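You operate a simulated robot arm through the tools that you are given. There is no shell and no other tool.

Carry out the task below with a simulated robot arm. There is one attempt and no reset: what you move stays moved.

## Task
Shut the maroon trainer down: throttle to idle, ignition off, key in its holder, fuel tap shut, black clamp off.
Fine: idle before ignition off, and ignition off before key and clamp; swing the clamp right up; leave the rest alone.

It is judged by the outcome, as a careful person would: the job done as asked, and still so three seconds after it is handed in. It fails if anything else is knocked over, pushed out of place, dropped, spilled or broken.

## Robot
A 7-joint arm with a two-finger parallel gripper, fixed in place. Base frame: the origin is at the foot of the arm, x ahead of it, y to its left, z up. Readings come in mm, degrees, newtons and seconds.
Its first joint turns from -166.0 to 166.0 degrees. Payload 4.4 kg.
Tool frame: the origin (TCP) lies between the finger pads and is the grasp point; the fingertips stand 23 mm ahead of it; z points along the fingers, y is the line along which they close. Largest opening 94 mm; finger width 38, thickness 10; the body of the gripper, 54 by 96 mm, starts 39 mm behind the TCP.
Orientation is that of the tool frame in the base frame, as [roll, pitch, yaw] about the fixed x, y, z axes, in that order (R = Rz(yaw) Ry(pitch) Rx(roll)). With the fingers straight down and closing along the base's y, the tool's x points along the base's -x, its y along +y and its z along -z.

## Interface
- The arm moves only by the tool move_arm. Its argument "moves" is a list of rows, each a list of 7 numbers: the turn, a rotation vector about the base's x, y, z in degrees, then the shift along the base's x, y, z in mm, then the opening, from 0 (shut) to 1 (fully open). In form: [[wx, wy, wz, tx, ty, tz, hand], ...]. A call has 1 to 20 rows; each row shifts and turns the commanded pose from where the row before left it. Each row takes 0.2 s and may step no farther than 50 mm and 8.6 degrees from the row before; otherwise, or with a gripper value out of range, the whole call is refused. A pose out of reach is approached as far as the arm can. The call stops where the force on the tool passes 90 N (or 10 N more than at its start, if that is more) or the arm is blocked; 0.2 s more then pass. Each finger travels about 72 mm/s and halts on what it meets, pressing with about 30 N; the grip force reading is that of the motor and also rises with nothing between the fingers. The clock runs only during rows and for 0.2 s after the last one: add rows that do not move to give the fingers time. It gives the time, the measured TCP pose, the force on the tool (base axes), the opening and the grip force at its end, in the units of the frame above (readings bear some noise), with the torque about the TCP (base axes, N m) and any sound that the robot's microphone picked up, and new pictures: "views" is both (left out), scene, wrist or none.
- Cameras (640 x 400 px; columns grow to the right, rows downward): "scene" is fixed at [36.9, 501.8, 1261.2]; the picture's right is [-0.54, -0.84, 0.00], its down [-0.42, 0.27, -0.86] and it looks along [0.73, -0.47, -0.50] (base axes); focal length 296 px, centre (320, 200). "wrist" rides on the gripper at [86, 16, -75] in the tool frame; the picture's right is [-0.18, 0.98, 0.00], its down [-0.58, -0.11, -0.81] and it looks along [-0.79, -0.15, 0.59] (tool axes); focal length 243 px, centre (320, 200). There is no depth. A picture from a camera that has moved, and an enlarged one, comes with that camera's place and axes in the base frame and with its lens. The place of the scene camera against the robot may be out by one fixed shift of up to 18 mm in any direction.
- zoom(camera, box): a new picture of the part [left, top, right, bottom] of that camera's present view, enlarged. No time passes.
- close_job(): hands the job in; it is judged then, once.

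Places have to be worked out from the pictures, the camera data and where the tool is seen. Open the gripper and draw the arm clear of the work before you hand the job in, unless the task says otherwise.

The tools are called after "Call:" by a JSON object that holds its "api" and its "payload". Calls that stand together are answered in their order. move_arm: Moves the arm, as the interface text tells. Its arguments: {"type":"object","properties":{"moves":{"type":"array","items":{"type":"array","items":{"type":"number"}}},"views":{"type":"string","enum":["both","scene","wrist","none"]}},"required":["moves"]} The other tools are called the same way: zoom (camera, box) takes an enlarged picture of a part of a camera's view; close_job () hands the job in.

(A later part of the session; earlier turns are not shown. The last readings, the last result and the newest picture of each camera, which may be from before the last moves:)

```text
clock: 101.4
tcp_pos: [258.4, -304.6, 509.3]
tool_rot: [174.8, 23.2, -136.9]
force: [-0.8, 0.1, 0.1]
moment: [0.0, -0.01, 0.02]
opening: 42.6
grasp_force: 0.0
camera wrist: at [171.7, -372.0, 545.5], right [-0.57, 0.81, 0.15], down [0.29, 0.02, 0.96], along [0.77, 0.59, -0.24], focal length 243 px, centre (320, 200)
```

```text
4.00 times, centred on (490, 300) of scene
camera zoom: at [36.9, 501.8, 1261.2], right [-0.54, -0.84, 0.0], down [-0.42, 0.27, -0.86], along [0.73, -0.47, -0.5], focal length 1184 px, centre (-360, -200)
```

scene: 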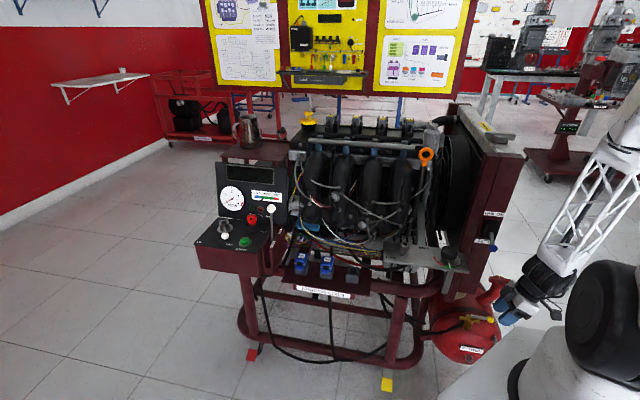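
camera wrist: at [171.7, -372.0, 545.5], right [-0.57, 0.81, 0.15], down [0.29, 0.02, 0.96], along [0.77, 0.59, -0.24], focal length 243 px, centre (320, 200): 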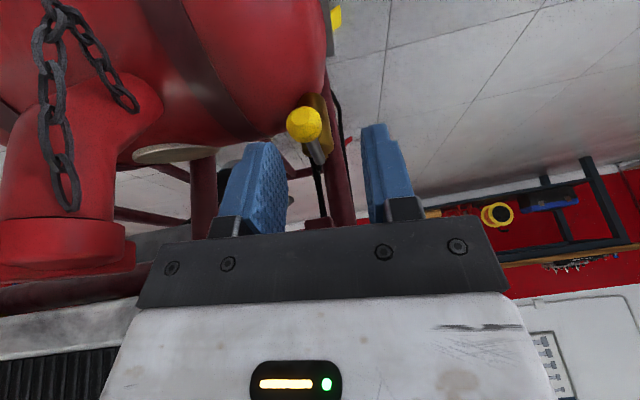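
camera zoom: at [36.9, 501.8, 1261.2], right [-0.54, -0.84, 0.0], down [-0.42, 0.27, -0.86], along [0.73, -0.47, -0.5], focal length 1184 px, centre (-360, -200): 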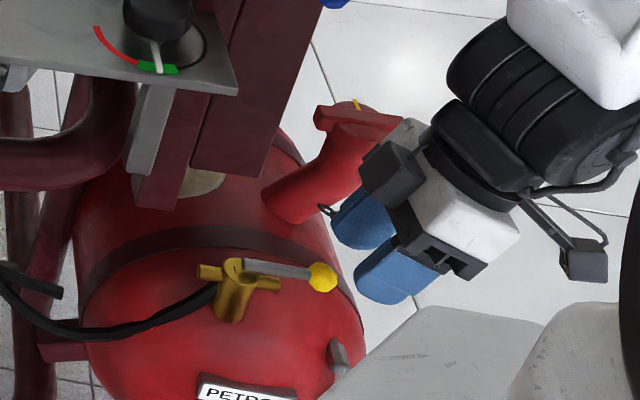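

The pose isn't tracked exactly (about 14 mm off), likely a wrist joint near its limit. I roll the tool back about 12° and re-measure.

Call:
{"api": "move_arm", "payload": {"moves": [[1.39, 1.9, -5.5, 0, 0, 0, 0.45], [1.39, 1.9, -5.5, 0, 0, 0, 0.45], [0, 0, 0, 0, 0, 0, 0.45]], "views": "both"}}

Call:
{"api": "zoom", "payload": {"camera": "wrist", "box": [200, 0, 460, 230]}}

```text
clock: 102.2
tcp_pos: [264.4, -308.8, 516.2]
tool_rot: [170.8, 21.5, -149.0]
force: [0.5, -0.3, 0.3]
moment: [0.01, 0.02, 0.01]
opening: 42.4
grasp_force: 0.0
camera wrist: at [169.0, -360.5, 555.5], right [-0.4, 0.89, 0.21], down [0.34, -0.07, 0.94], along [0.85, 0.45, -0.28], focal length 243 px, centre (320, 200)
```

scene: 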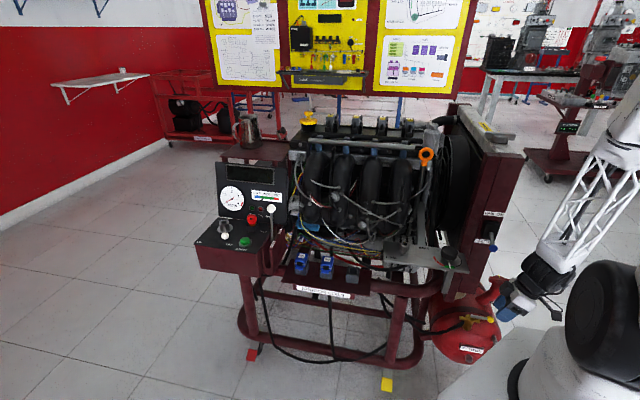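
wrist: 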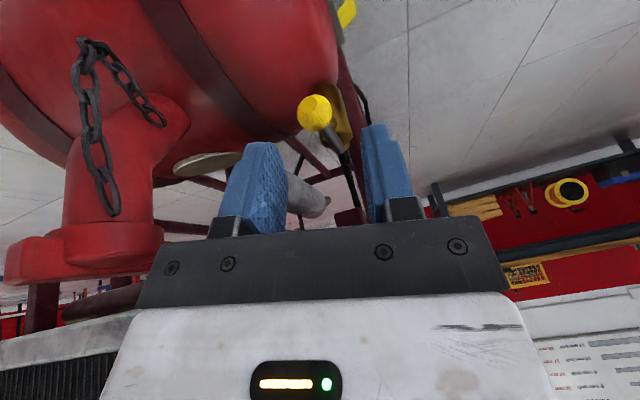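

```text
1.74 times, centred on (330, 115) of wrist
camera zoom: at [169.0, -360.5, 555.5], right [-0.4, 0.89, 0.21], down [0.34, -0.07, 0.94], along [0.85, 0.45, -0.28], focal length 422 px, centre (303, 348)
```

zoom: 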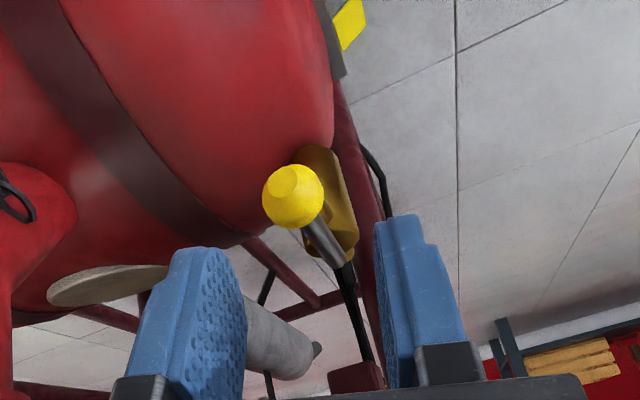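

Now it tracks well. The knob lies 59 mm straight ahead on the tool axis, about 3 mm toward the back finger. I correct that and plunge 49 mm along the axis so the fingers straddle the knob.

Call:
{"api": "move_arm", "payload": {"moves": [[0, 0, 0, 4.4, 1.5, -11.7, 0.45], [0, 0, 0, 2.79, 3.96, -11.25, 0.45], [0, 0, 0, 2.79, 3.96, -11.25, 0.45], [0, 0, 0, 2.79, 3.96, -11.25, 0.45]], "views": "both"}}

Call:
{"api": "zoom", "payload": {"camera": "wrist", "box": [200, 0, 460, 230]}}

Call:
{"api": "zoom", "payload": {"camera": "scene", "box": [440, 250, 540, 350]}}

```text
clock: 103.2
tcp_pos: [279.2, -298.6, 475.6]
tool_rot: [171.7, 21.5, -148.7]
force: [-0.3, -0.1, 0.2]
moment: [-0.05, 0.0, -0.03]
opening: 42.4
grasp_force: 0.1
camera wrist: at [183.4, -351.1, 514.6], right [-0.4, 0.89, 0.2], down [0.34, -0.06, 0.94], along [0.85, 0.45, -0.28], focal length 243 px, centre (320, 200)
```

scene: 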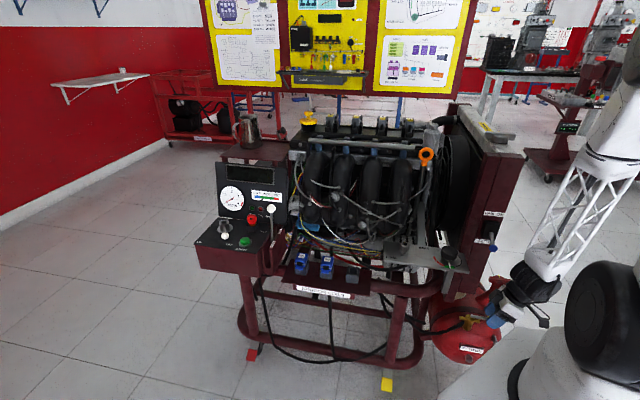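
wrist: 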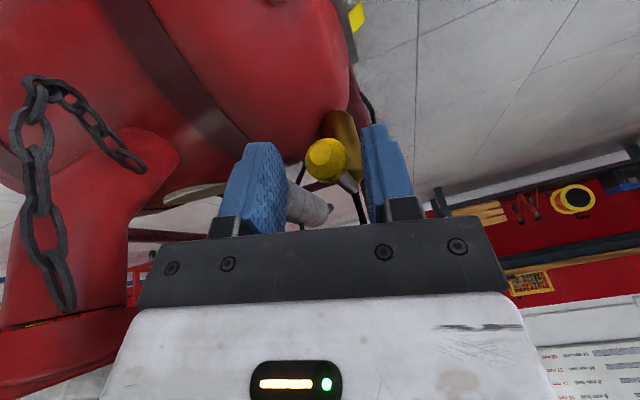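

```text
1.74 times, centred on (330, 115) of wrist
camera zoom: at [183.4, -351.1, 514.6], right [-0.4, 0.89, 0.2], down [0.34, -0.06, 0.94], along [0.85, 0.45, -0.28], focal length 422 px, centre (303, 348)
```

zoom: 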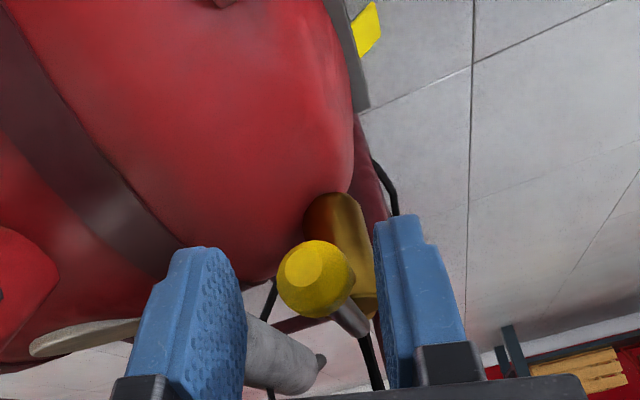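

```text
4.00 times, centred on (490, 300) of scene
camera zoom: at [36.9, 501.8, 1261.2], right [-0.54, -0.84, 0.0], down [-0.42, 0.27, -0.86], along [0.73, -0.47, -0.5], focal length 1184 px, centre (-360, -200)
```

zoom: 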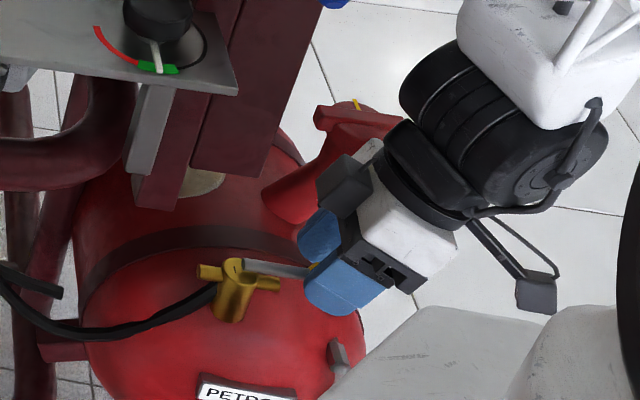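

The knob is nicely straddled (about 4 mm toward the front finger). I centre it, narrow the gap to 30 mm, and start turning the lever toward the front about its pivot, with the hand turning along.

Call:
{"api": "move_arm", "payload": {"moves": [[0, 0, 0, -2.2, 3.3, 0.6, 0.38], [0, 0, 0, 0, 0, 0, 0.32], [0, 0, -8, -6.6, 7.2, 0, 0.32], [0, 0, -8, -5.5, 7.9, 0, 0.32]], "views": "both"}}

Call:
{"api": "zoom", "payload": {"camera": "wrist", "box": [200, 0, 460, 230]}}

Call:
{"api": "zoom", "payload": {"camera": "scene", "box": [440, 250, 540, 350]}}

```text
clock: 104.2
tcp_pos: [264.9, -280.1, 475.1]
tool_rot: [171.5, 21.4, -164.8]
force: [0.5, 0.1, -1.2]
moment: [-0.01, 0.0, 0.04]
opening: 30.0
grasp_force: 0.0
camera wrist: at [157.7, -303.8, 515.4], right [-0.14, 0.97, 0.2], down [0.31, -0.15, 0.94], along [0.94, 0.19, -0.28], focal length 243 px, centre (320, 200)
```

scene: 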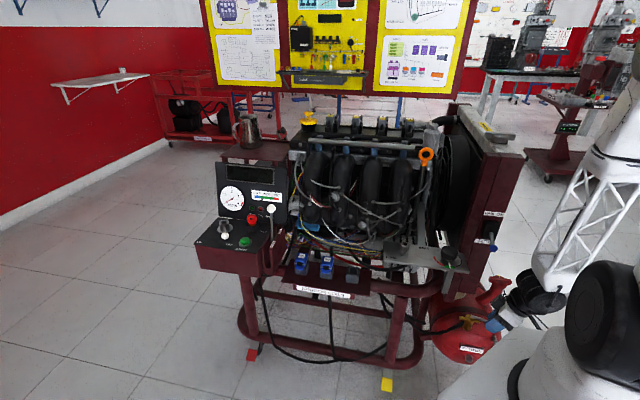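
wrist: 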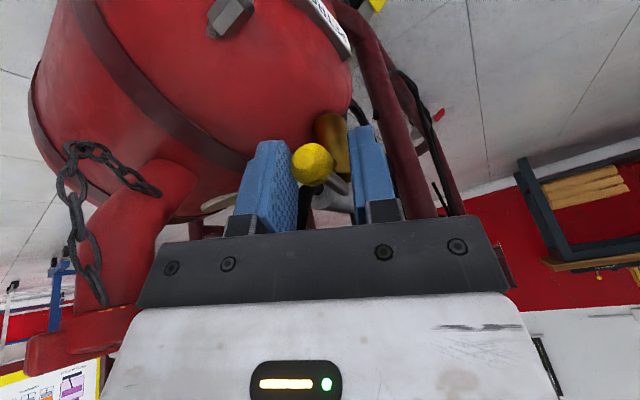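

```text
1.74 times, centred on (330, 115) of wrist
camera zoom: at [157.7, -303.8, 515.4], right [-0.14, 0.97, 0.2], down [0.31, -0.15, 0.94], along [0.94, 0.19, -0.28], focal length 422 px, centre (303, 348)
```

zoom: 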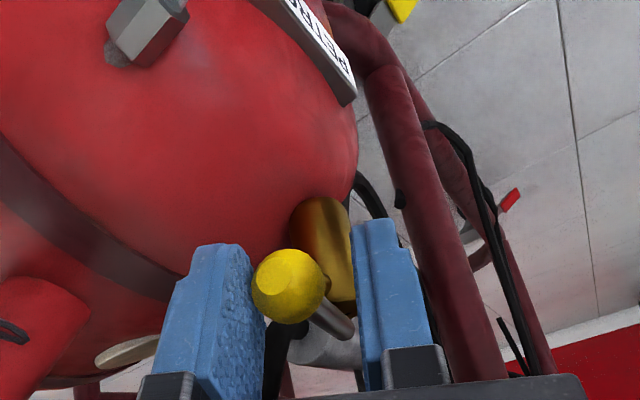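

```text
4.00 times, centred on (490, 300) of scene
camera zoom: at [36.9, 501.8, 1261.2], right [-0.54, -0.84, 0.0], down [-0.42, 0.27, -0.86], along [0.73, -0.47, -0.5], focal length 1184 px, centre (-360, -200)
```

zoom: 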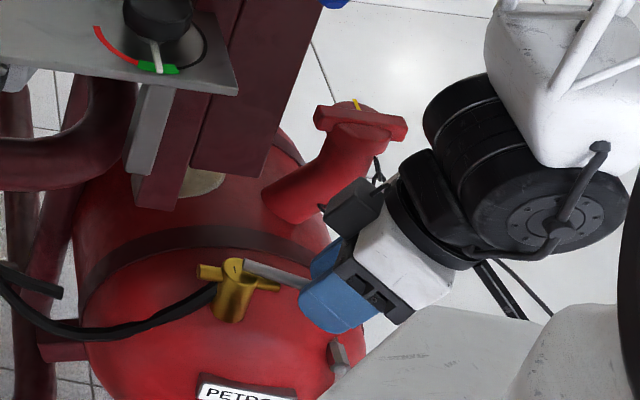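

The lever is following toward the front with almost no force. I continue the turn.

Call:
{"api": "move_arm", "payload": {"moves": [[0, 0, -8, -4.4, 8.7, 0, 0.32], [0, 0, -8, -3.1, 9.1, 0, 0.32], [0, 0, -8, -1.8, 9.6, 0, 0.32]], "views": "both"}}

Call:
{"api": "zoom", "payload": {"camera": "wrist", "box": [200, 0, 460, 230]}}

Call:
{"api": "zoom", "payload": {"camera": "scene", "box": [440, 230, 540, 350]}}

```text
clock: 105.0
tcp_pos: [255.1, -252.7, 475.2]
tool_rot: [171.6, 21.3, 171.1]
force: [-1.2, -0.5, 0.1]
moment: [0.02, -0.02, 0.01]
opening: 30.1
grasp_force: 0.0
camera wrist: at [148.5, -231.5, 515.3], right [0.27, 0.94, 0.2], down [0.22, -0.26, 0.94], along [0.94, -0.21, -0.28], focal length 243 px, centre (320, 200)
```

scene: 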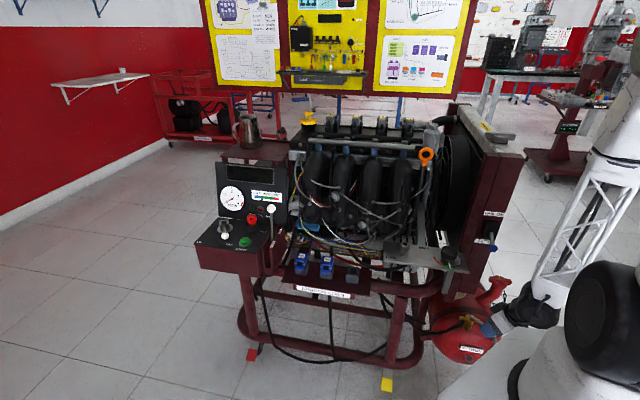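
wrist: 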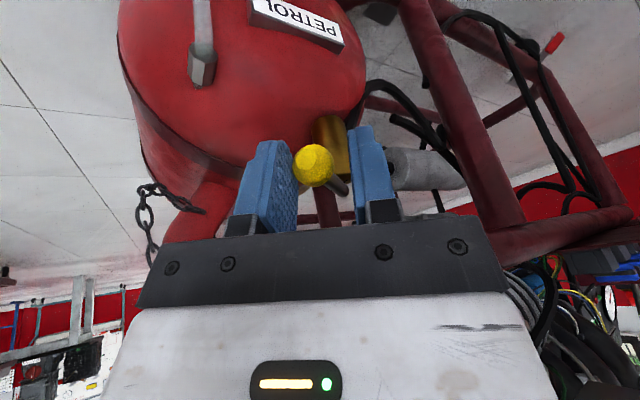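

```text
1.74 times, centred on (330, 115) of wrist
camera zoom: at [148.5, -231.5, 515.3], right [0.27, 0.94, 0.2], down [0.22, -0.26, 0.94], along [0.94, -0.21, -0.28], focal length 422 px, centre (303, 348)
```

zoom: 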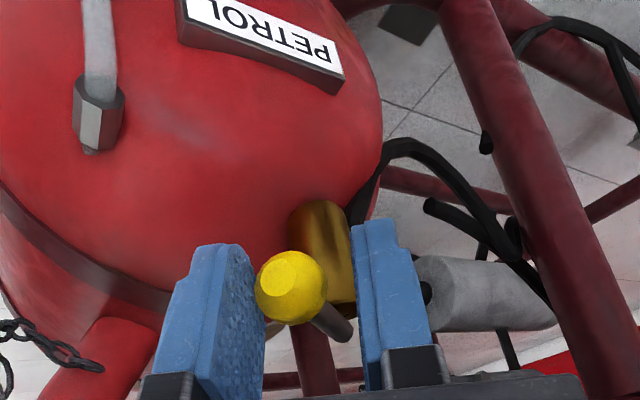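

```text
3.33 times, centred on (490, 290) of scene
camera zoom: at [36.9, 501.8, 1261.2], right [-0.54, -0.84, 0.0], down [-0.42, 0.27, -0.86], along [0.73, -0.47, -0.5], focal length 987 px, centre (-247, -100)
```

zoom: 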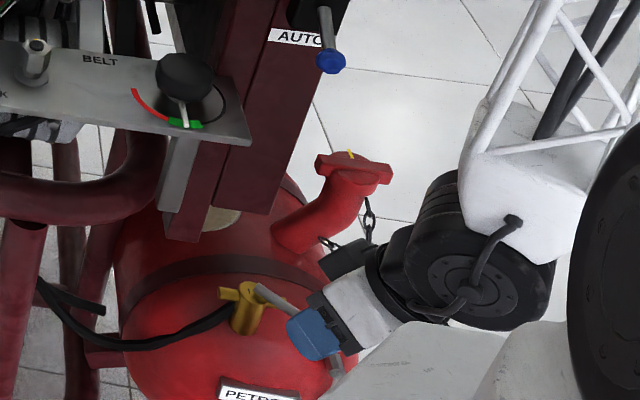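

About 40° turned. The hand is getting close to the robot's own base, so I continue in short stretches.

Call:
{"api": "move_arm", "payload": {"moves": [[0, 0, -8, -0.5, 9.7, 0, 0.32], [0, 0, -8, 0.9, 9.6, 0, 0.32]], "views": "both"}}

Call:
{"api": "zoom", "payload": {"camera": "wrist", "box": [200, 0, 460, 230]}}

Call:
{"api": "zoom", "payload": {"camera": "scene", "box": [440, 230, 540, 350]}}

```text
clock: 105.6
tcp_pos: [255.1, -232.5, 474.1]
tool_rot: [171.5, 21.4, 155.1]
force: [-0.5, 0.5, 0.2]
moment: [-0.02, 0.01, 0.01]
opening: 30.2
grasp_force: 0.1
camera wrist: at [158.9, -183.3, 515.1], right [0.52, 0.83, 0.2], down [0.14, -0.31, 0.94], along [0.85, -0.46, -0.28], focal length 243 px, centre (320, 200)
```

scene: 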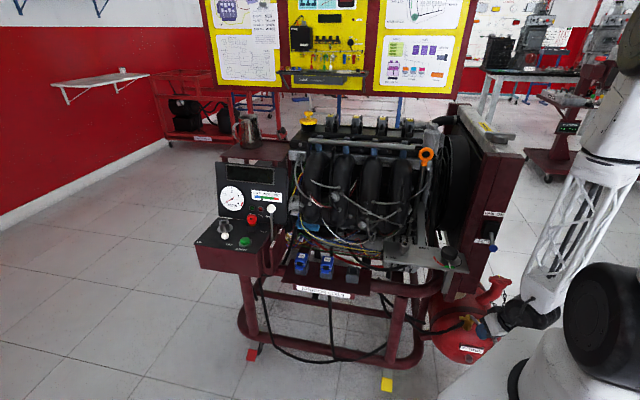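
wrist: 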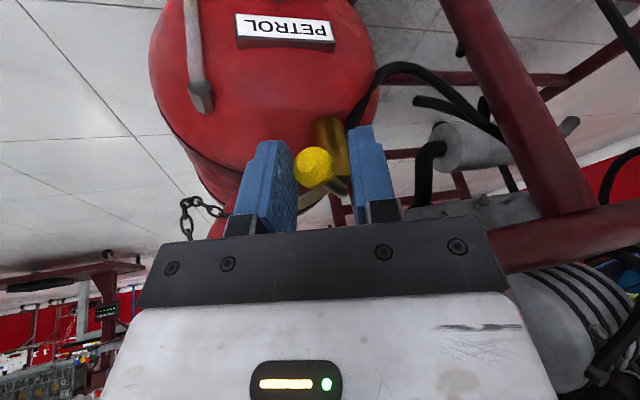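

```text
1.74 times, centred on (330, 115) of wrist
camera zoom: at [158.9, -183.3, 515.1], right [0.52, 0.83, 0.2], down [0.14, -0.31, 0.94], along [0.85, -0.46, -0.28], focal length 422 px, centre (303, 348)
```

zoom: 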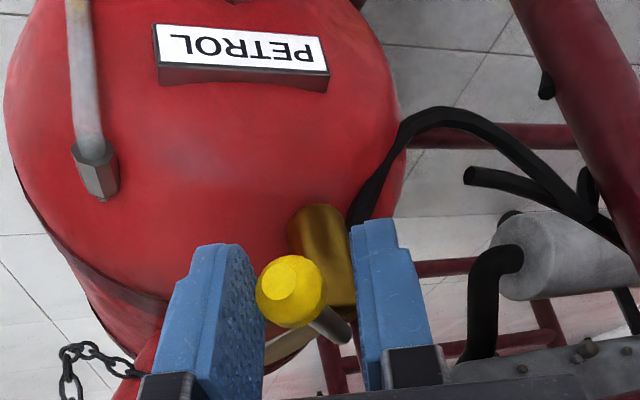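

```text
3.33 times, centred on (490, 290) of scene
camera zoom: at [36.9, 501.8, 1261.2], right [-0.54, -0.84, 0.0], down [-0.42, 0.27, -0.86], along [0.73, -0.47, -0.5], focal length 987 px, centre (-247, -100)
```

zoom: 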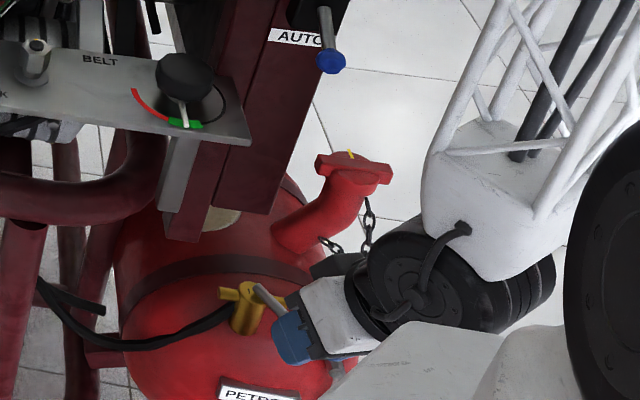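

Call:
{"api": "move_arm", "payload": {"moves": [[0, 0, -8, 2.2, 9.5, 0, 0.32], [0, 0, -8, 3.5, 9.0, 0, 0.32]], "views": "both"}}

Call:
{"api": "zoom", "payload": {"camera": "wrist", "box": [200, 0, 460, 230]}}

Call:
{"api": "zoom", "payload": {"camera": "scene", "box": [440, 230, 540, 350]}}

```text
clock: 106.2
tcp_pos: [262.0, -215.2, 475.3]
tool_rot: [171.6, 21.5, 139.1]
force: [0.5, 0.5, -0.9]
moment: [-0.03, 0.0, 0.0]
opening: 30.2
grasp_force: 0.1
camera wrist: at [182.2, -140.8, 514.8], right [0.73, 0.66, 0.2], down [0.05, -0.34, 0.94], along [0.69, -0.67, -0.28], focal length 243 px, centre (320, 200)
```

scene: 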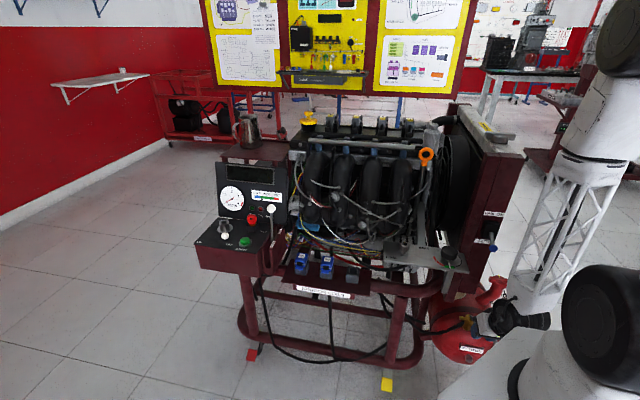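
wrist: 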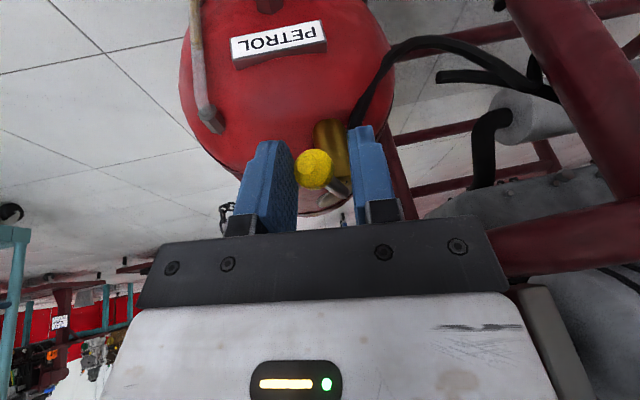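

```text
1.74 times, centred on (330, 115) of wrist
camera zoom: at [182.2, -140.8, 514.8], right [0.73, 0.66, 0.2], down [0.05, -0.34, 0.94], along [0.69, -0.67, -0.28], focal length 422 px, centre (303, 348)
```

zoom: 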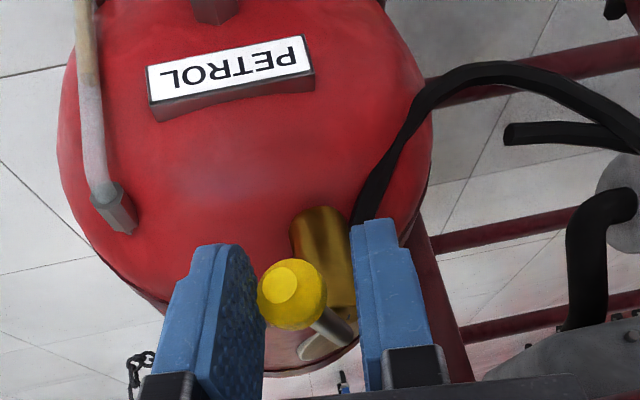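

```text
3.33 times, centred on (490, 290) of scene
camera zoom: at [36.9, 501.8, 1261.2], right [-0.54, -0.84, 0.0], down [-0.42, 0.27, -0.86], along [0.73, -0.47, -0.5], focal length 987 px, centre (-247, -100)
```

zoom: 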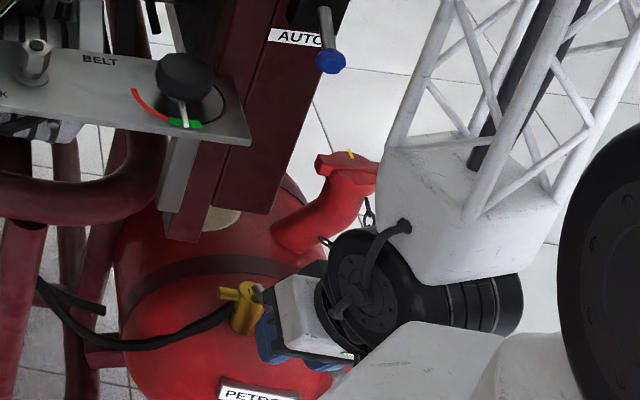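

About 70° turned with no resistance yet. Two more steps, then I check for the end stop.

Call:
{"api": "move_arm", "payload": {"moves": [[0, 0, -8, 4.7, 8.5, 0, 0.32], [0, 0, -6, 4.4, 5.8, 0, 0.32]], "views": "both"}}

Call:
{"api": "zoom", "payload": {"camera": "wrist", "box": [200, 0, 460, 230]}}

Call:
{"api": "zoom", "payload": {"camera": "scene", "box": [440, 200, 560, 350]}}

```text
clock: 106.8
tcp_pos: [249.6, -208.0, 471.9]
tool_rot: [170.4, 18.9, 125.5]
force: [0.7, 0.0, -0.6]
moment: [0.02, 0.03, -0.02]
opening: 30.2
grasp_force: 0.4
out of reach, approached as far as the arm can: row 2
camera wrist: at [190.4, -120.1, 516.7], right [0.86, 0.46, 0.21], down [-0.02, -0.38, 0.92], along [0.51, -0.8, -0.32], focal length 243 px, centre (320, 200)
```

scene: 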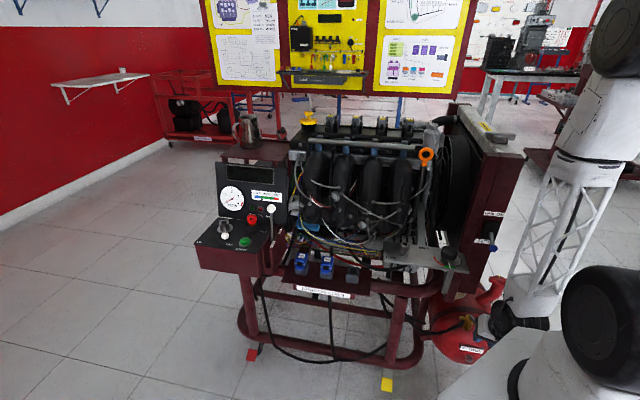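
wrist: 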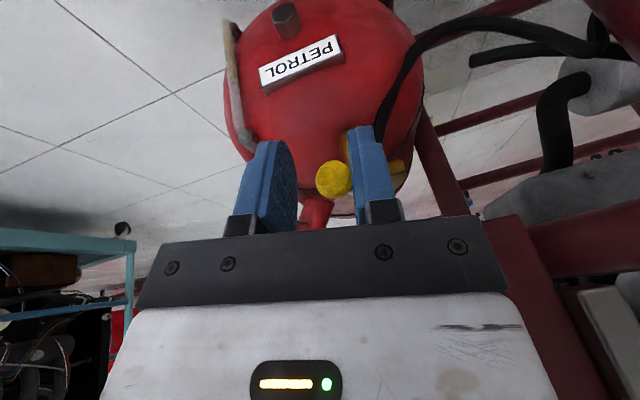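

```text
1.74 times, centred on (330, 115) of wrist
camera zoom: at [190.4, -120.1, 516.7], right [0.86, 0.46, 0.21], down [-0.02, -0.38, 0.92], along [0.51, -0.8, -0.32], focal length 422 px, centre (303, 348)
```

zoom: 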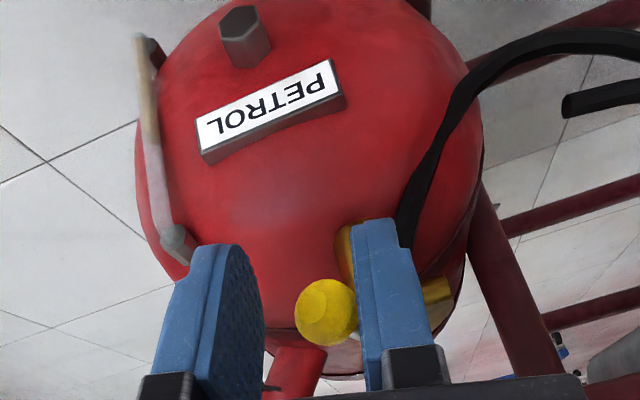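

```text
2.67 times, centred on (500, 275) of scene
camera zoom: at [36.9, 501.8, 1261.2], right [-0.54, -0.84, 0.0], down [-0.42, 0.27, -0.86], along [0.73, -0.47, -0.5], focal length 790 px, centre (-160, 0)
```

zoom: 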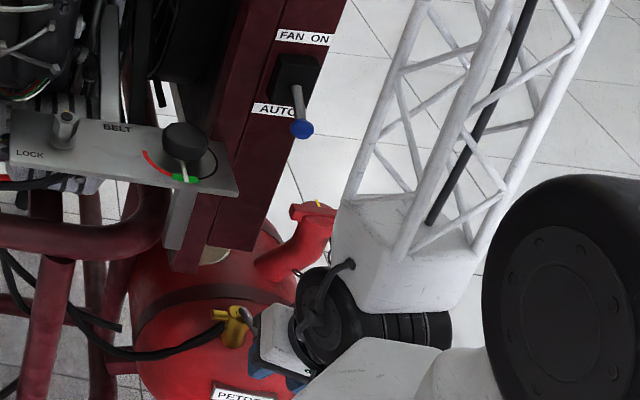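

The last step was out of reach with the hand leaned back over the robot's base; the lever has turned roughly 65–70° and is still between the fingers. I reduce the lean so the pose becomes reachable again.

Call:
{"api": "move_arm", "payload": {"moves": [[1.97, 3.88, 0, -3, -5, 0, 0.32], [1.97, 3.88, 0, -3, -5, 0, 0.32], [0, 0, 0, 0, 0, 0, 0.32]], "views": "both"}}

Call:
{"api": "zoom", "payload": {"camera": "wrist", "box": [200, 0, 460, 230]}}

Call:
{"api": "zoom", "payload": {"camera": "scene", "box": [440, 200, 560, 350]}}

```text
clock: 107.8
tcp_pos: [228.6, -214.8, 463.9]
tool_rot: [175.6, 9.4, 126.5]
force: [-0.2, -0.6, -0.1]
moment: [-0.02, -0.03, 0.04]
opening: 30.2
grasp_force: 0.0
out of reach, approached as far as the arm can: row 1
stopped in row 3: the arm was blocked; the commanded pose is now the measured one
camera wrist: at [177.4, -130.1, 525.8], right [0.89, 0.45, 0.1], down [0.13, -0.46, 0.88], along [0.44, -0.77, -0.46], focal length 243 px, centre (320, 200)
```

scene: 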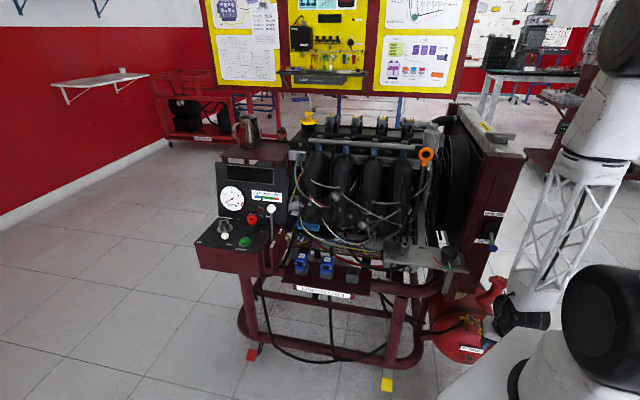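
wrist: 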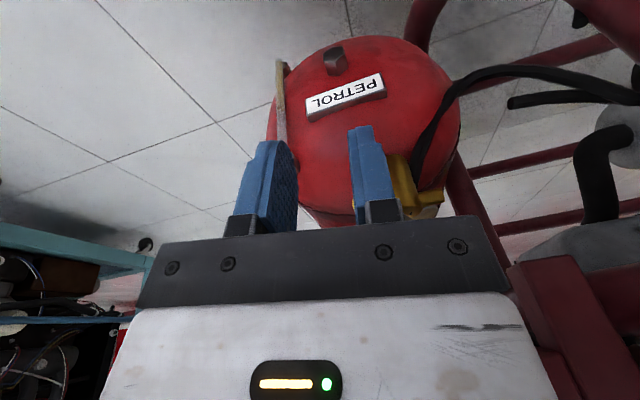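

```text
1.74 times, centred on (330, 115) of wrist
camera zoom: at [177.4, -130.1, 525.8], right [0.89, 0.45, 0.1], down [0.13, -0.46, 0.88], along [0.44, -0.77, -0.46], focal length 422 px, centre (303, 348)
```

zoom: 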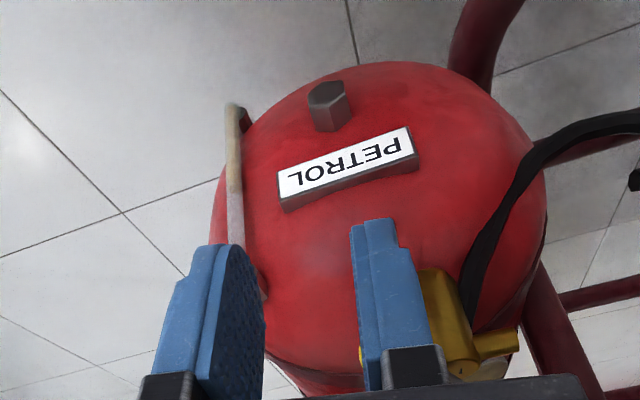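

```text
2.67 times, centred on (500, 275) of scene
camera zoom: at [36.9, 501.8, 1261.2], right [-0.54, -0.84, 0.0], down [-0.42, 0.27, -0.86], along [0.73, -0.47, -0.5], focal length 790 px, centre (-160, 0)
```

zoom: 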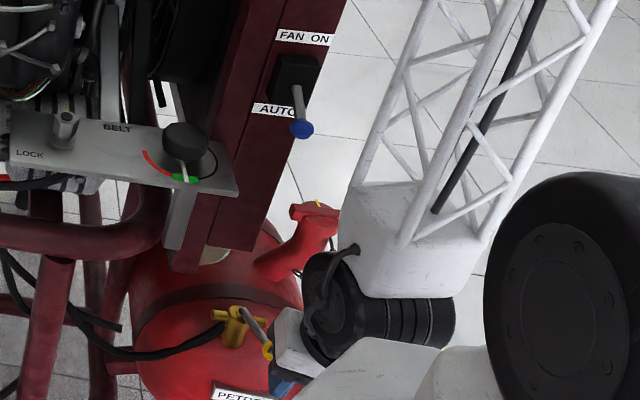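

The fingers have come off the knob; in the scene the lever stands at about 70° of its turn. The last 20° I'll do with closed fingers pushing from the trailing side, which needs less reach. I lift, close, re-lean the tool and come down behind the knob.

Call:
{"api": "move_arm", "payload": {"moves": [[0, 0, 0, -2, -2, 30, 0.2], [0, 0, 0, 0, -8, 35, 0], [-0.5, -5.75, 4, 4, -14, 5, 0], [-0.5, -5.75, 5, 6, -14, 0, 0], [0, 0, 5, 8, -12, 0, 0], [0, 0, 4, 8, -8, 0, 0]], "views": "both"}}

Call:
{"api": "zoom", "payload": {"camera": "wrist", "box": [200, 0, 460, 230]}}

Call:
{"api": "zoom", "payload": {"camera": "scene", "box": [440, 230, 540, 350]}}

```text
clock: 108.4
tcp_pos: [186.9, -178.4, 477.5]
tool_rot: [176.1, 0.5, 126.3]
force: [-0.7, -0.6, 0.6]
moment: [-0.02, 0.01, 0.0]
opening: 0.0
grasp_force: 29.7
stopped in row 3: the arm was blocked; the commanded pose is now the measured one
camera wrist: at [143.5, -101.3, 552.9], right [0.9, 0.43, 0.07], down [0.21, -0.56, 0.8], along [0.38, -0.71, -0.59], focal length 243 px, centre (320, 200)
```

scene: 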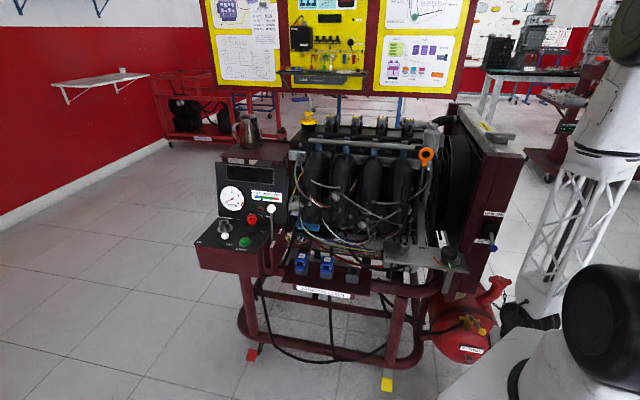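
wrist: 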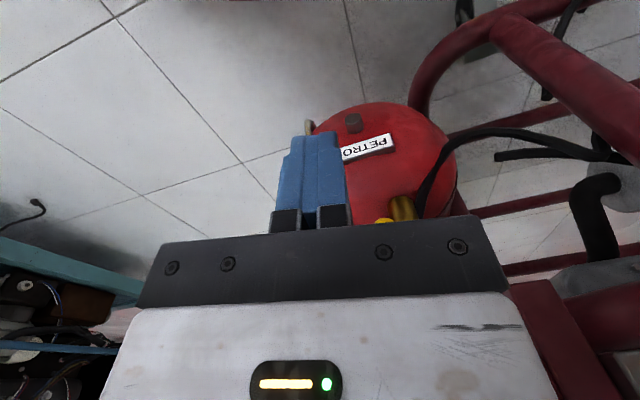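

```text
1.74 times, centred on (330, 115) of wrist
camera zoom: at [143.5, -101.3, 552.9], right [0.9, 0.43, 0.07], down [0.21, -0.56, 0.8], along [0.38, -0.71, -0.59], focal length 422 px, centre (303, 348)
```

zoom: 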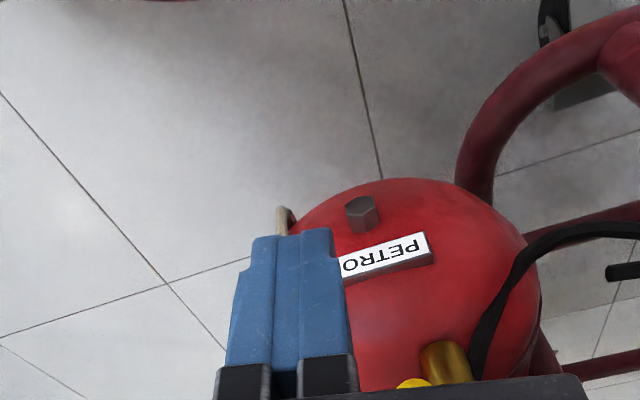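

```text
3.33 times, centred on (490, 290) of scene
camera zoom: at [36.9, 501.8, 1261.2], right [-0.54, -0.84, 0.0], down [-0.42, 0.27, -0.86], along [0.73, -0.47, -0.5], focal length 987 px, centre (-247, -100)
```

zoom: 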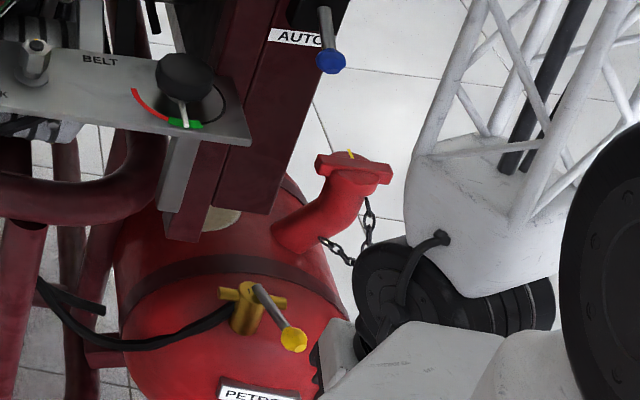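

The lever is free and visible, about 20–25° short of square. The arm has drifted inward, so I first back out toward the right, then re-lean the tool with the wrist on the outer side.

Call:
{"api": "move_arm", "payload": {"moves": [[0, 0, 0, 6, -22, 12, 0], [0, 0, 0, 8, -28, 20, 0], [0, 0, 0, 8, -28, 25, 0]], "views": "both"}}

```text
clock: 109.2
tcp_pos: [208.3, -255.2, 533.4]
tool_rot: [176.2, 0.4, 126.2]
force: [0.1, 0.7, -0.6]
moment: [0.0, 0.02, 0.0]
opening: 0.1
grasp_force: 29.6
camera wrist: at [165.0, -178.5, 609.6], right [0.9, 0.43, 0.07], down [0.21, -0.56, 0.8], along [0.38, -0.71, -0.59], focal length 243 px, centre (320, 200)
```

scene: 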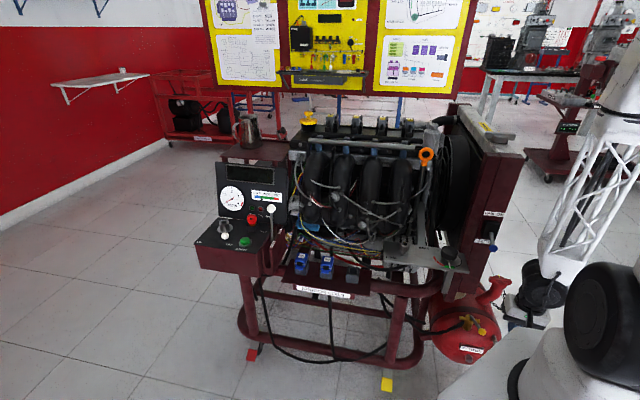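
wrist: 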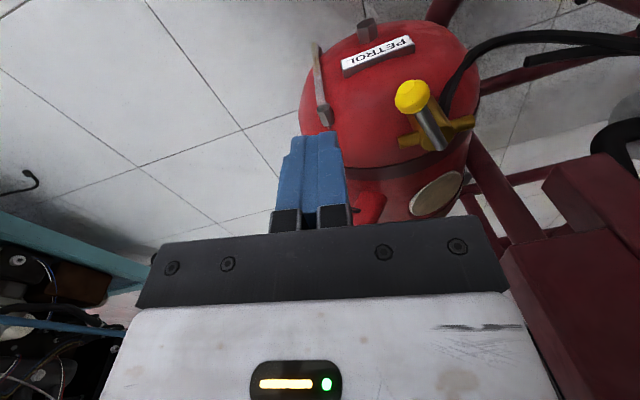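

Call:
{"api": "zoom", "payload": {"camera": "wrist", "box": [280, 20, 500, 220]}}

Call:
{"api": "zoom", "payload": {"camera": "scene", "box": [440, 270, 520, 350]}}

```text
2.00 times, centred on (390, 120) of wrist
camera zoom: at [165.0, -178.5, 609.6], right [0.9, 0.43, 0.07], down [0.21, -0.56, 0.8], along [0.38, -0.71, -0.59], focal length 485 px, centre (180, 360)
```

zoom: 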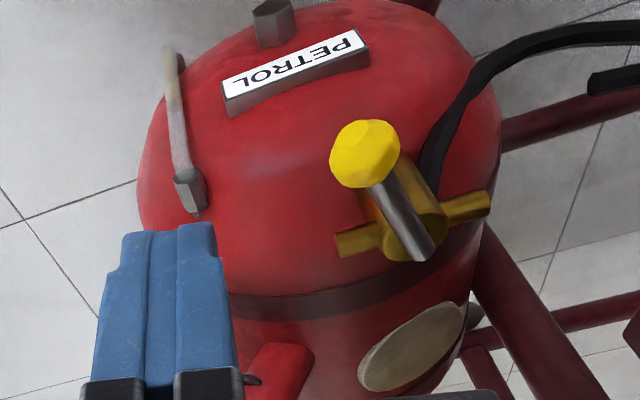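

```text
5.00 times, centred on (480, 310) of scene
camera zoom: at [36.9, 501.8, 1261.2], right [-0.54, -0.84, 0.0], down [-0.42, 0.27, -0.86], along [0.73, -0.47, -0.5], focal length 1480 px, centre (-480, -350)
```

zoom: 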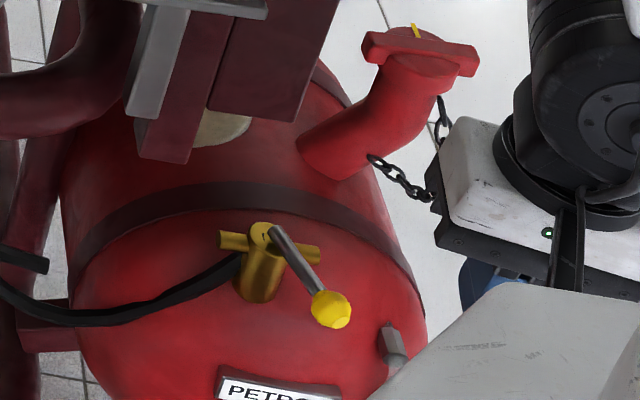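

From this view the lever is about 25° short of being square to the pipe. I turn the closed fingers so their thin side faces the push direction, lean the hand slightly, and place them behind the knob.

Call:
{"api": "move_arm", "payload": {"moves": [[0, 0, 8.4, 11, -3, -3, 0], [0, 0, 8.4, 11, -3, -3, 0], [0.5, -6.3, 0, 11, -2, -3, 0], [0.5, -6.3, 0, 11, 0, -3, 0], [0, 0, 0, 0, 0, -22, 0]], "views": "both"}}

Call:
{"api": "zoom", "payload": {"camera": "wrist", "box": [240, 0, 460, 200]}}

Call:
{"api": "zoom", "payload": {"camera": "scene", "box": [440, 260, 530, 350]}}

```text
clock: 110.6
tcp_pos: [235.1, -236.3, 475.3]
tool_rot: [166.4, 5.8, 142.4]
force: [0.5, 1.0, 0.1]
moment: [-0.05, 0.02, -0.01]
opening: 0.0
grasp_force: 29.2
stopped in row 5: the arm was blocked; the commanded pose is now the measured one
camera wrist: at [158.8, -180.0, 543.0], right [0.71, 0.66, 0.25], down [0.22, -0.54, 0.81], along [0.67, -0.52, -0.53], focal length 243 px, centre (320, 200)
```

scene: 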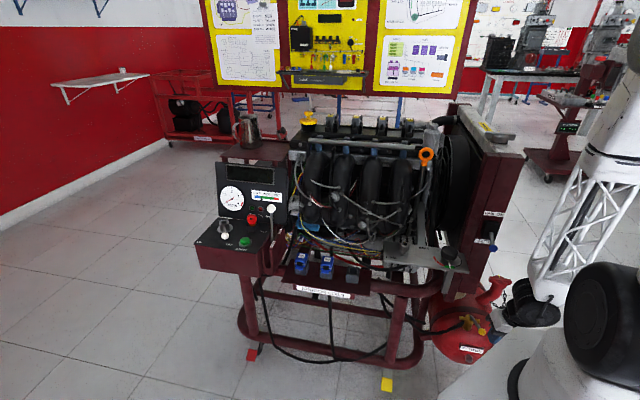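
wrist: 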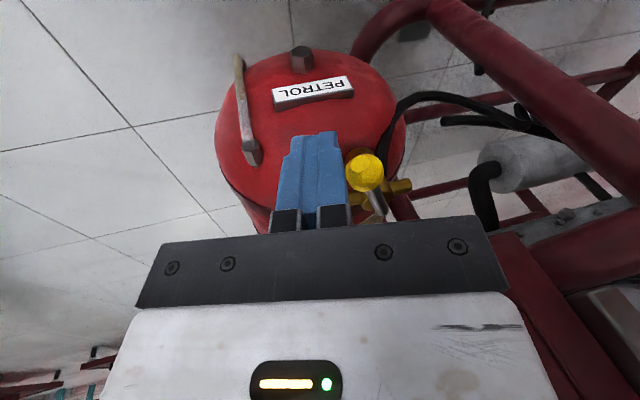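

```text
2.00 times, centred on (350, 100) of wrist
camera zoom: at [158.8, -180.0, 543.0], right [0.71, 0.66, 0.25], down [0.22, -0.54, 0.81], along [0.67, -0.52, -0.53], focal length 485 px, centre (260, 400)
```

zoom: 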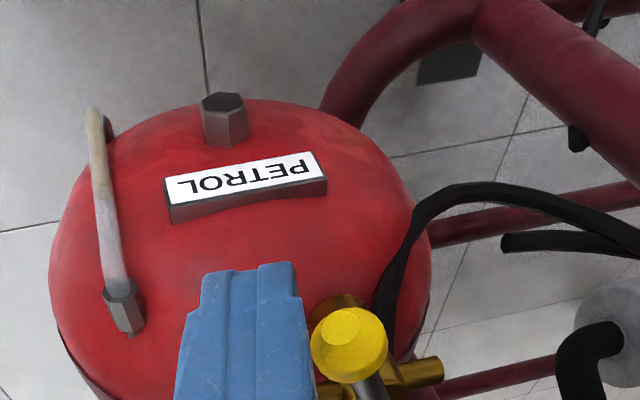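

```text
4.44 times, centred on (485, 305) of scene
camera zoom: at [36.9, 501.8, 1261.2], right [-0.54, -0.84, 0.0], down [-0.42, 0.27, -0.86], along [0.73, -0.47, -0.5], focal length 1316 px, centre (-413, -267)
```

zoom: 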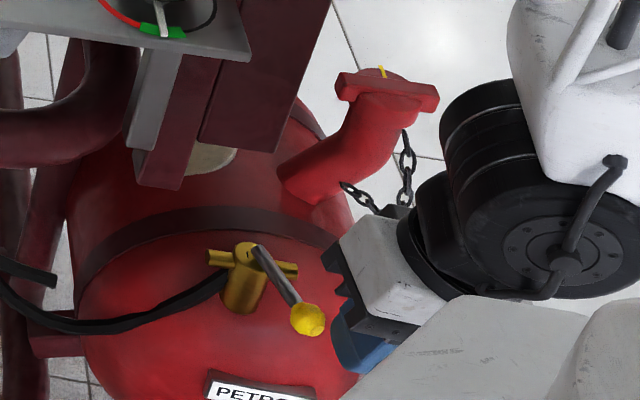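

Blocked again; the camera bracket side of the hand is turned toward the robot's own pedestal here, which explains it. I'll back out and go back to the earlier roll (camera on the outer side), then push with the fingers from that orientation.

Call:
{"api": "move_arm", "payload": {"moves": [[0, 0, 0, -4, -12, 25, 0], [0, 0, 0, -4, -25, 30, 0], [0, 0, 0, -2, -35, 25, 0], [5.65, -0.2, 0, 0, -10, 0, 0], [5.65, -0.2, 0, 0, -10, 0, 0]], "views": "scene"}}

```text
clock: 111.8
tcp_pos: [226.9, -331.3, 558.9]
tool_rot: [157.4, -0.5, 141.9]
force: [0.1, 0.0, -0.8]
moment: [-0.04, 0.0, 0.01]
opening: 0.1
grasp_force: 30.1
```

scene: 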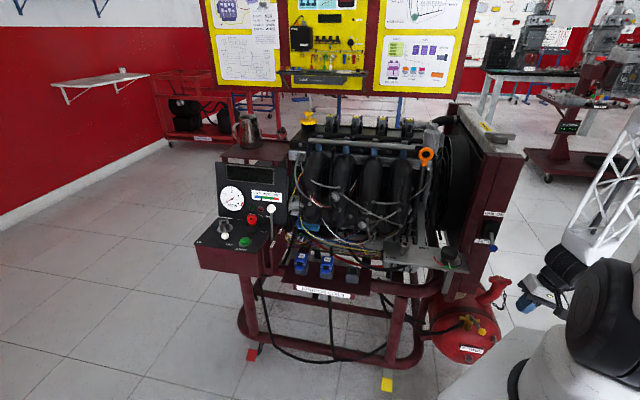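

Tracking is fine here. Now I roll the tool about its own axis by about 67° so the camera bracket faces outward.

Call:
{"api": "move_arm", "payload": {"moves": [[-1.94, -2.58, 7.75, 0, 0, 0, 0], [-1.94, -2.58, 7.75, 0, 0, 0, 0], [-1.94, -2.58, 7.75, 0, 0, 0, 0], [-1.94, -2.58, 7.75, 0, 0, 0, 0], [-1.94, -2.58, 7.75, 0, 0, 0, 0], [-1.94, -2.58, 7.75, 0, 0, 0, 0], [-1.94, -2.58, 7.75, 0, 0, 0, 0], [-1.94, -2.58, 7.75, 0, 0, 0, 0]], "views": "both"}}

Call:
{"api": "zoom", "payload": {"camera": "wrist", "box": [200, 0, 460, 220]}}

```text
clock: 113.8
tcp_pos: [208.0, -285.2, 513.3]
tool_rot: [162.8, 20.8, -155.3]
force: [-0.6, 1.3, 0.3]
moment: [-0.02, 0.0, 0.04]
opening: 0.0
grasp_force: 29.9
stopped in row 8: the arm was blocked; the commanded pose is now the measured one
camera wrist: at [111.7, -337.3, 553.6], right [-0.33, 0.88, 0.34], down [0.4, -0.19, 0.9], along [0.86, 0.43, -0.29], focal length 243 px, centre (320, 200)
```

scene: 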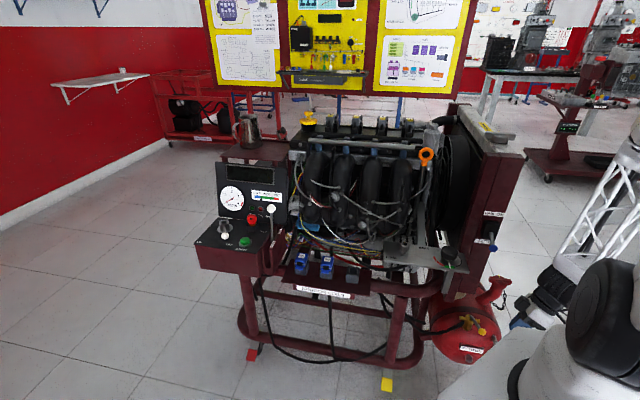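
wrist: 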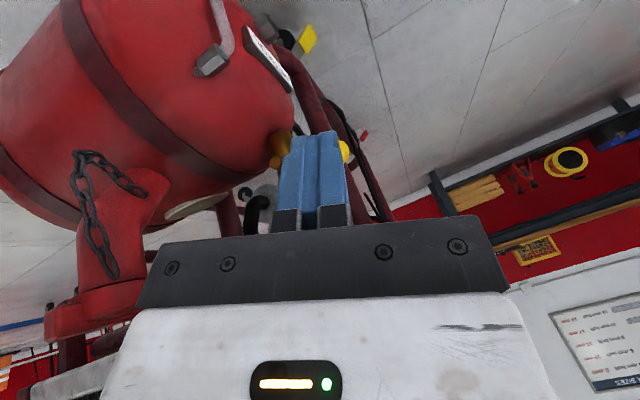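

```text
1.82 times, centred on (330, 110) of wrist
camera zoom: at [111.7, -337.3, 553.6], right [-0.33, 0.88, 0.34], down [0.4, -0.19, 0.9], along [0.86, 0.43, -0.29], focal length 441 px, centre (302, 364)
```

zoom: 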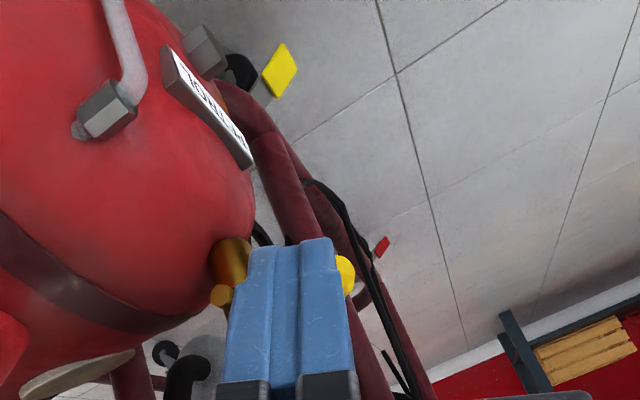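

Near the roll limit again. I roll back about 8° and move toward the start point behind the knob, checking that the pose is tracked.

Call:
{"api": "move_arm", "payload": {"moves": [[1.5, 3.3, -7.1, 10, -4, 5, 0], [0, 0, 0, 16, 2, 5, 0], [0, 0, 0, 16, 6, 0, 0], [0, 0, 0, 4, 6, -8, 0]], "views": "both"}}

Call:
{"api": "zoom", "payload": {"camera": "wrist", "box": [200, 0, 460, 220]}}

Call:
{"api": "zoom", "payload": {"camera": "scene", "box": [440, 260, 530, 350]}}

```text
clock: 114.8
tcp_pos: [254.5, -277.8, 517.3]
tool_rot: [160.2, 18.1, -163.2]
force: [0.1, 1.3, -0.6]
moment: [-0.01, -0.02, 0.0]
opening: 0.0
grasp_force: 29.7
camera wrist: at [155.7, -317.5, 562.1], right [-0.2, 0.91, 0.37], down [0.42, -0.26, 0.87], along [0.89, 0.33, -0.33], focal length 243 px, centre (320, 200)
```

scene: 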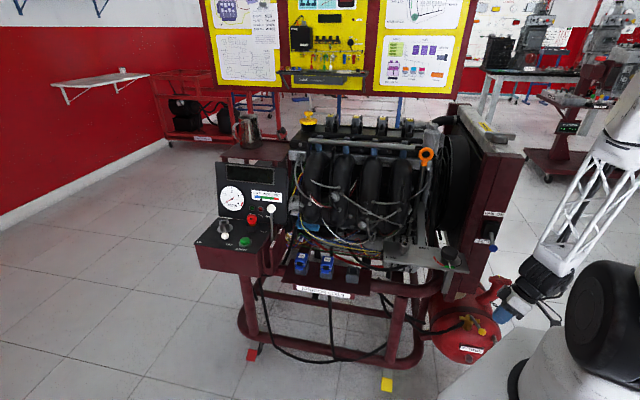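
wrist: 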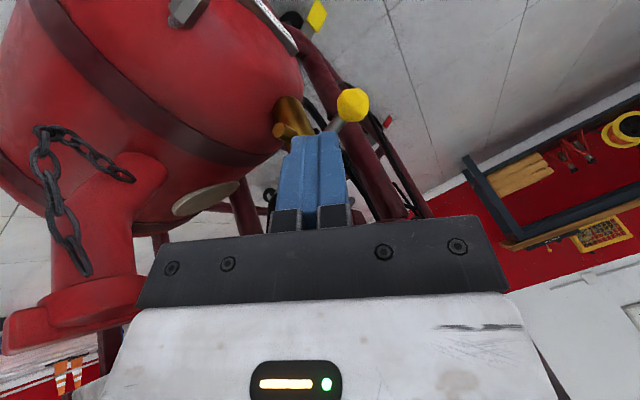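

```text
1.82 times, centred on (330, 110) of wrist
camera zoom: at [155.7, -317.5, 562.1], right [-0.2, 0.91, 0.37], down [0.42, -0.26, 0.87], along [0.89, 0.33, -0.33], focal length 441 px, centre (302, 364)
```

zoom: 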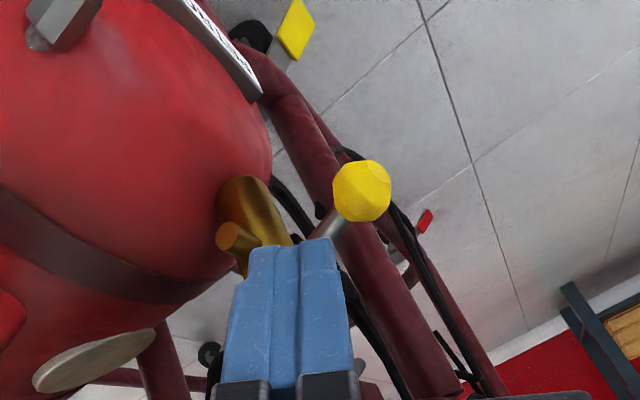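

```text
4.44 times, centred on (485, 305) of scene
camera zoom: at [36.9, 501.8, 1261.2], right [-0.54, -0.84, 0.0], down [-0.42, 0.27, -0.86], along [0.73, -0.47, -0.5], focal length 1316 px, centre (-413, -267)
```

zoom: 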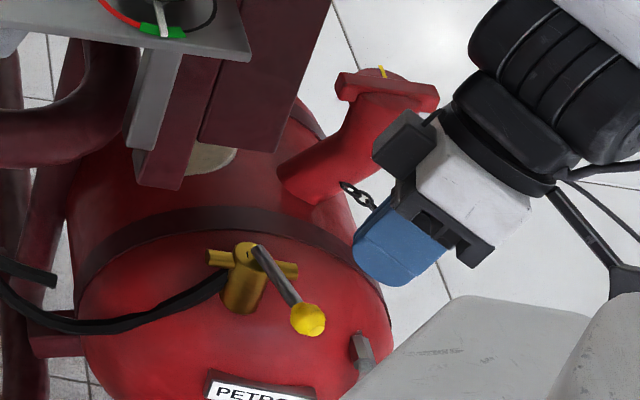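

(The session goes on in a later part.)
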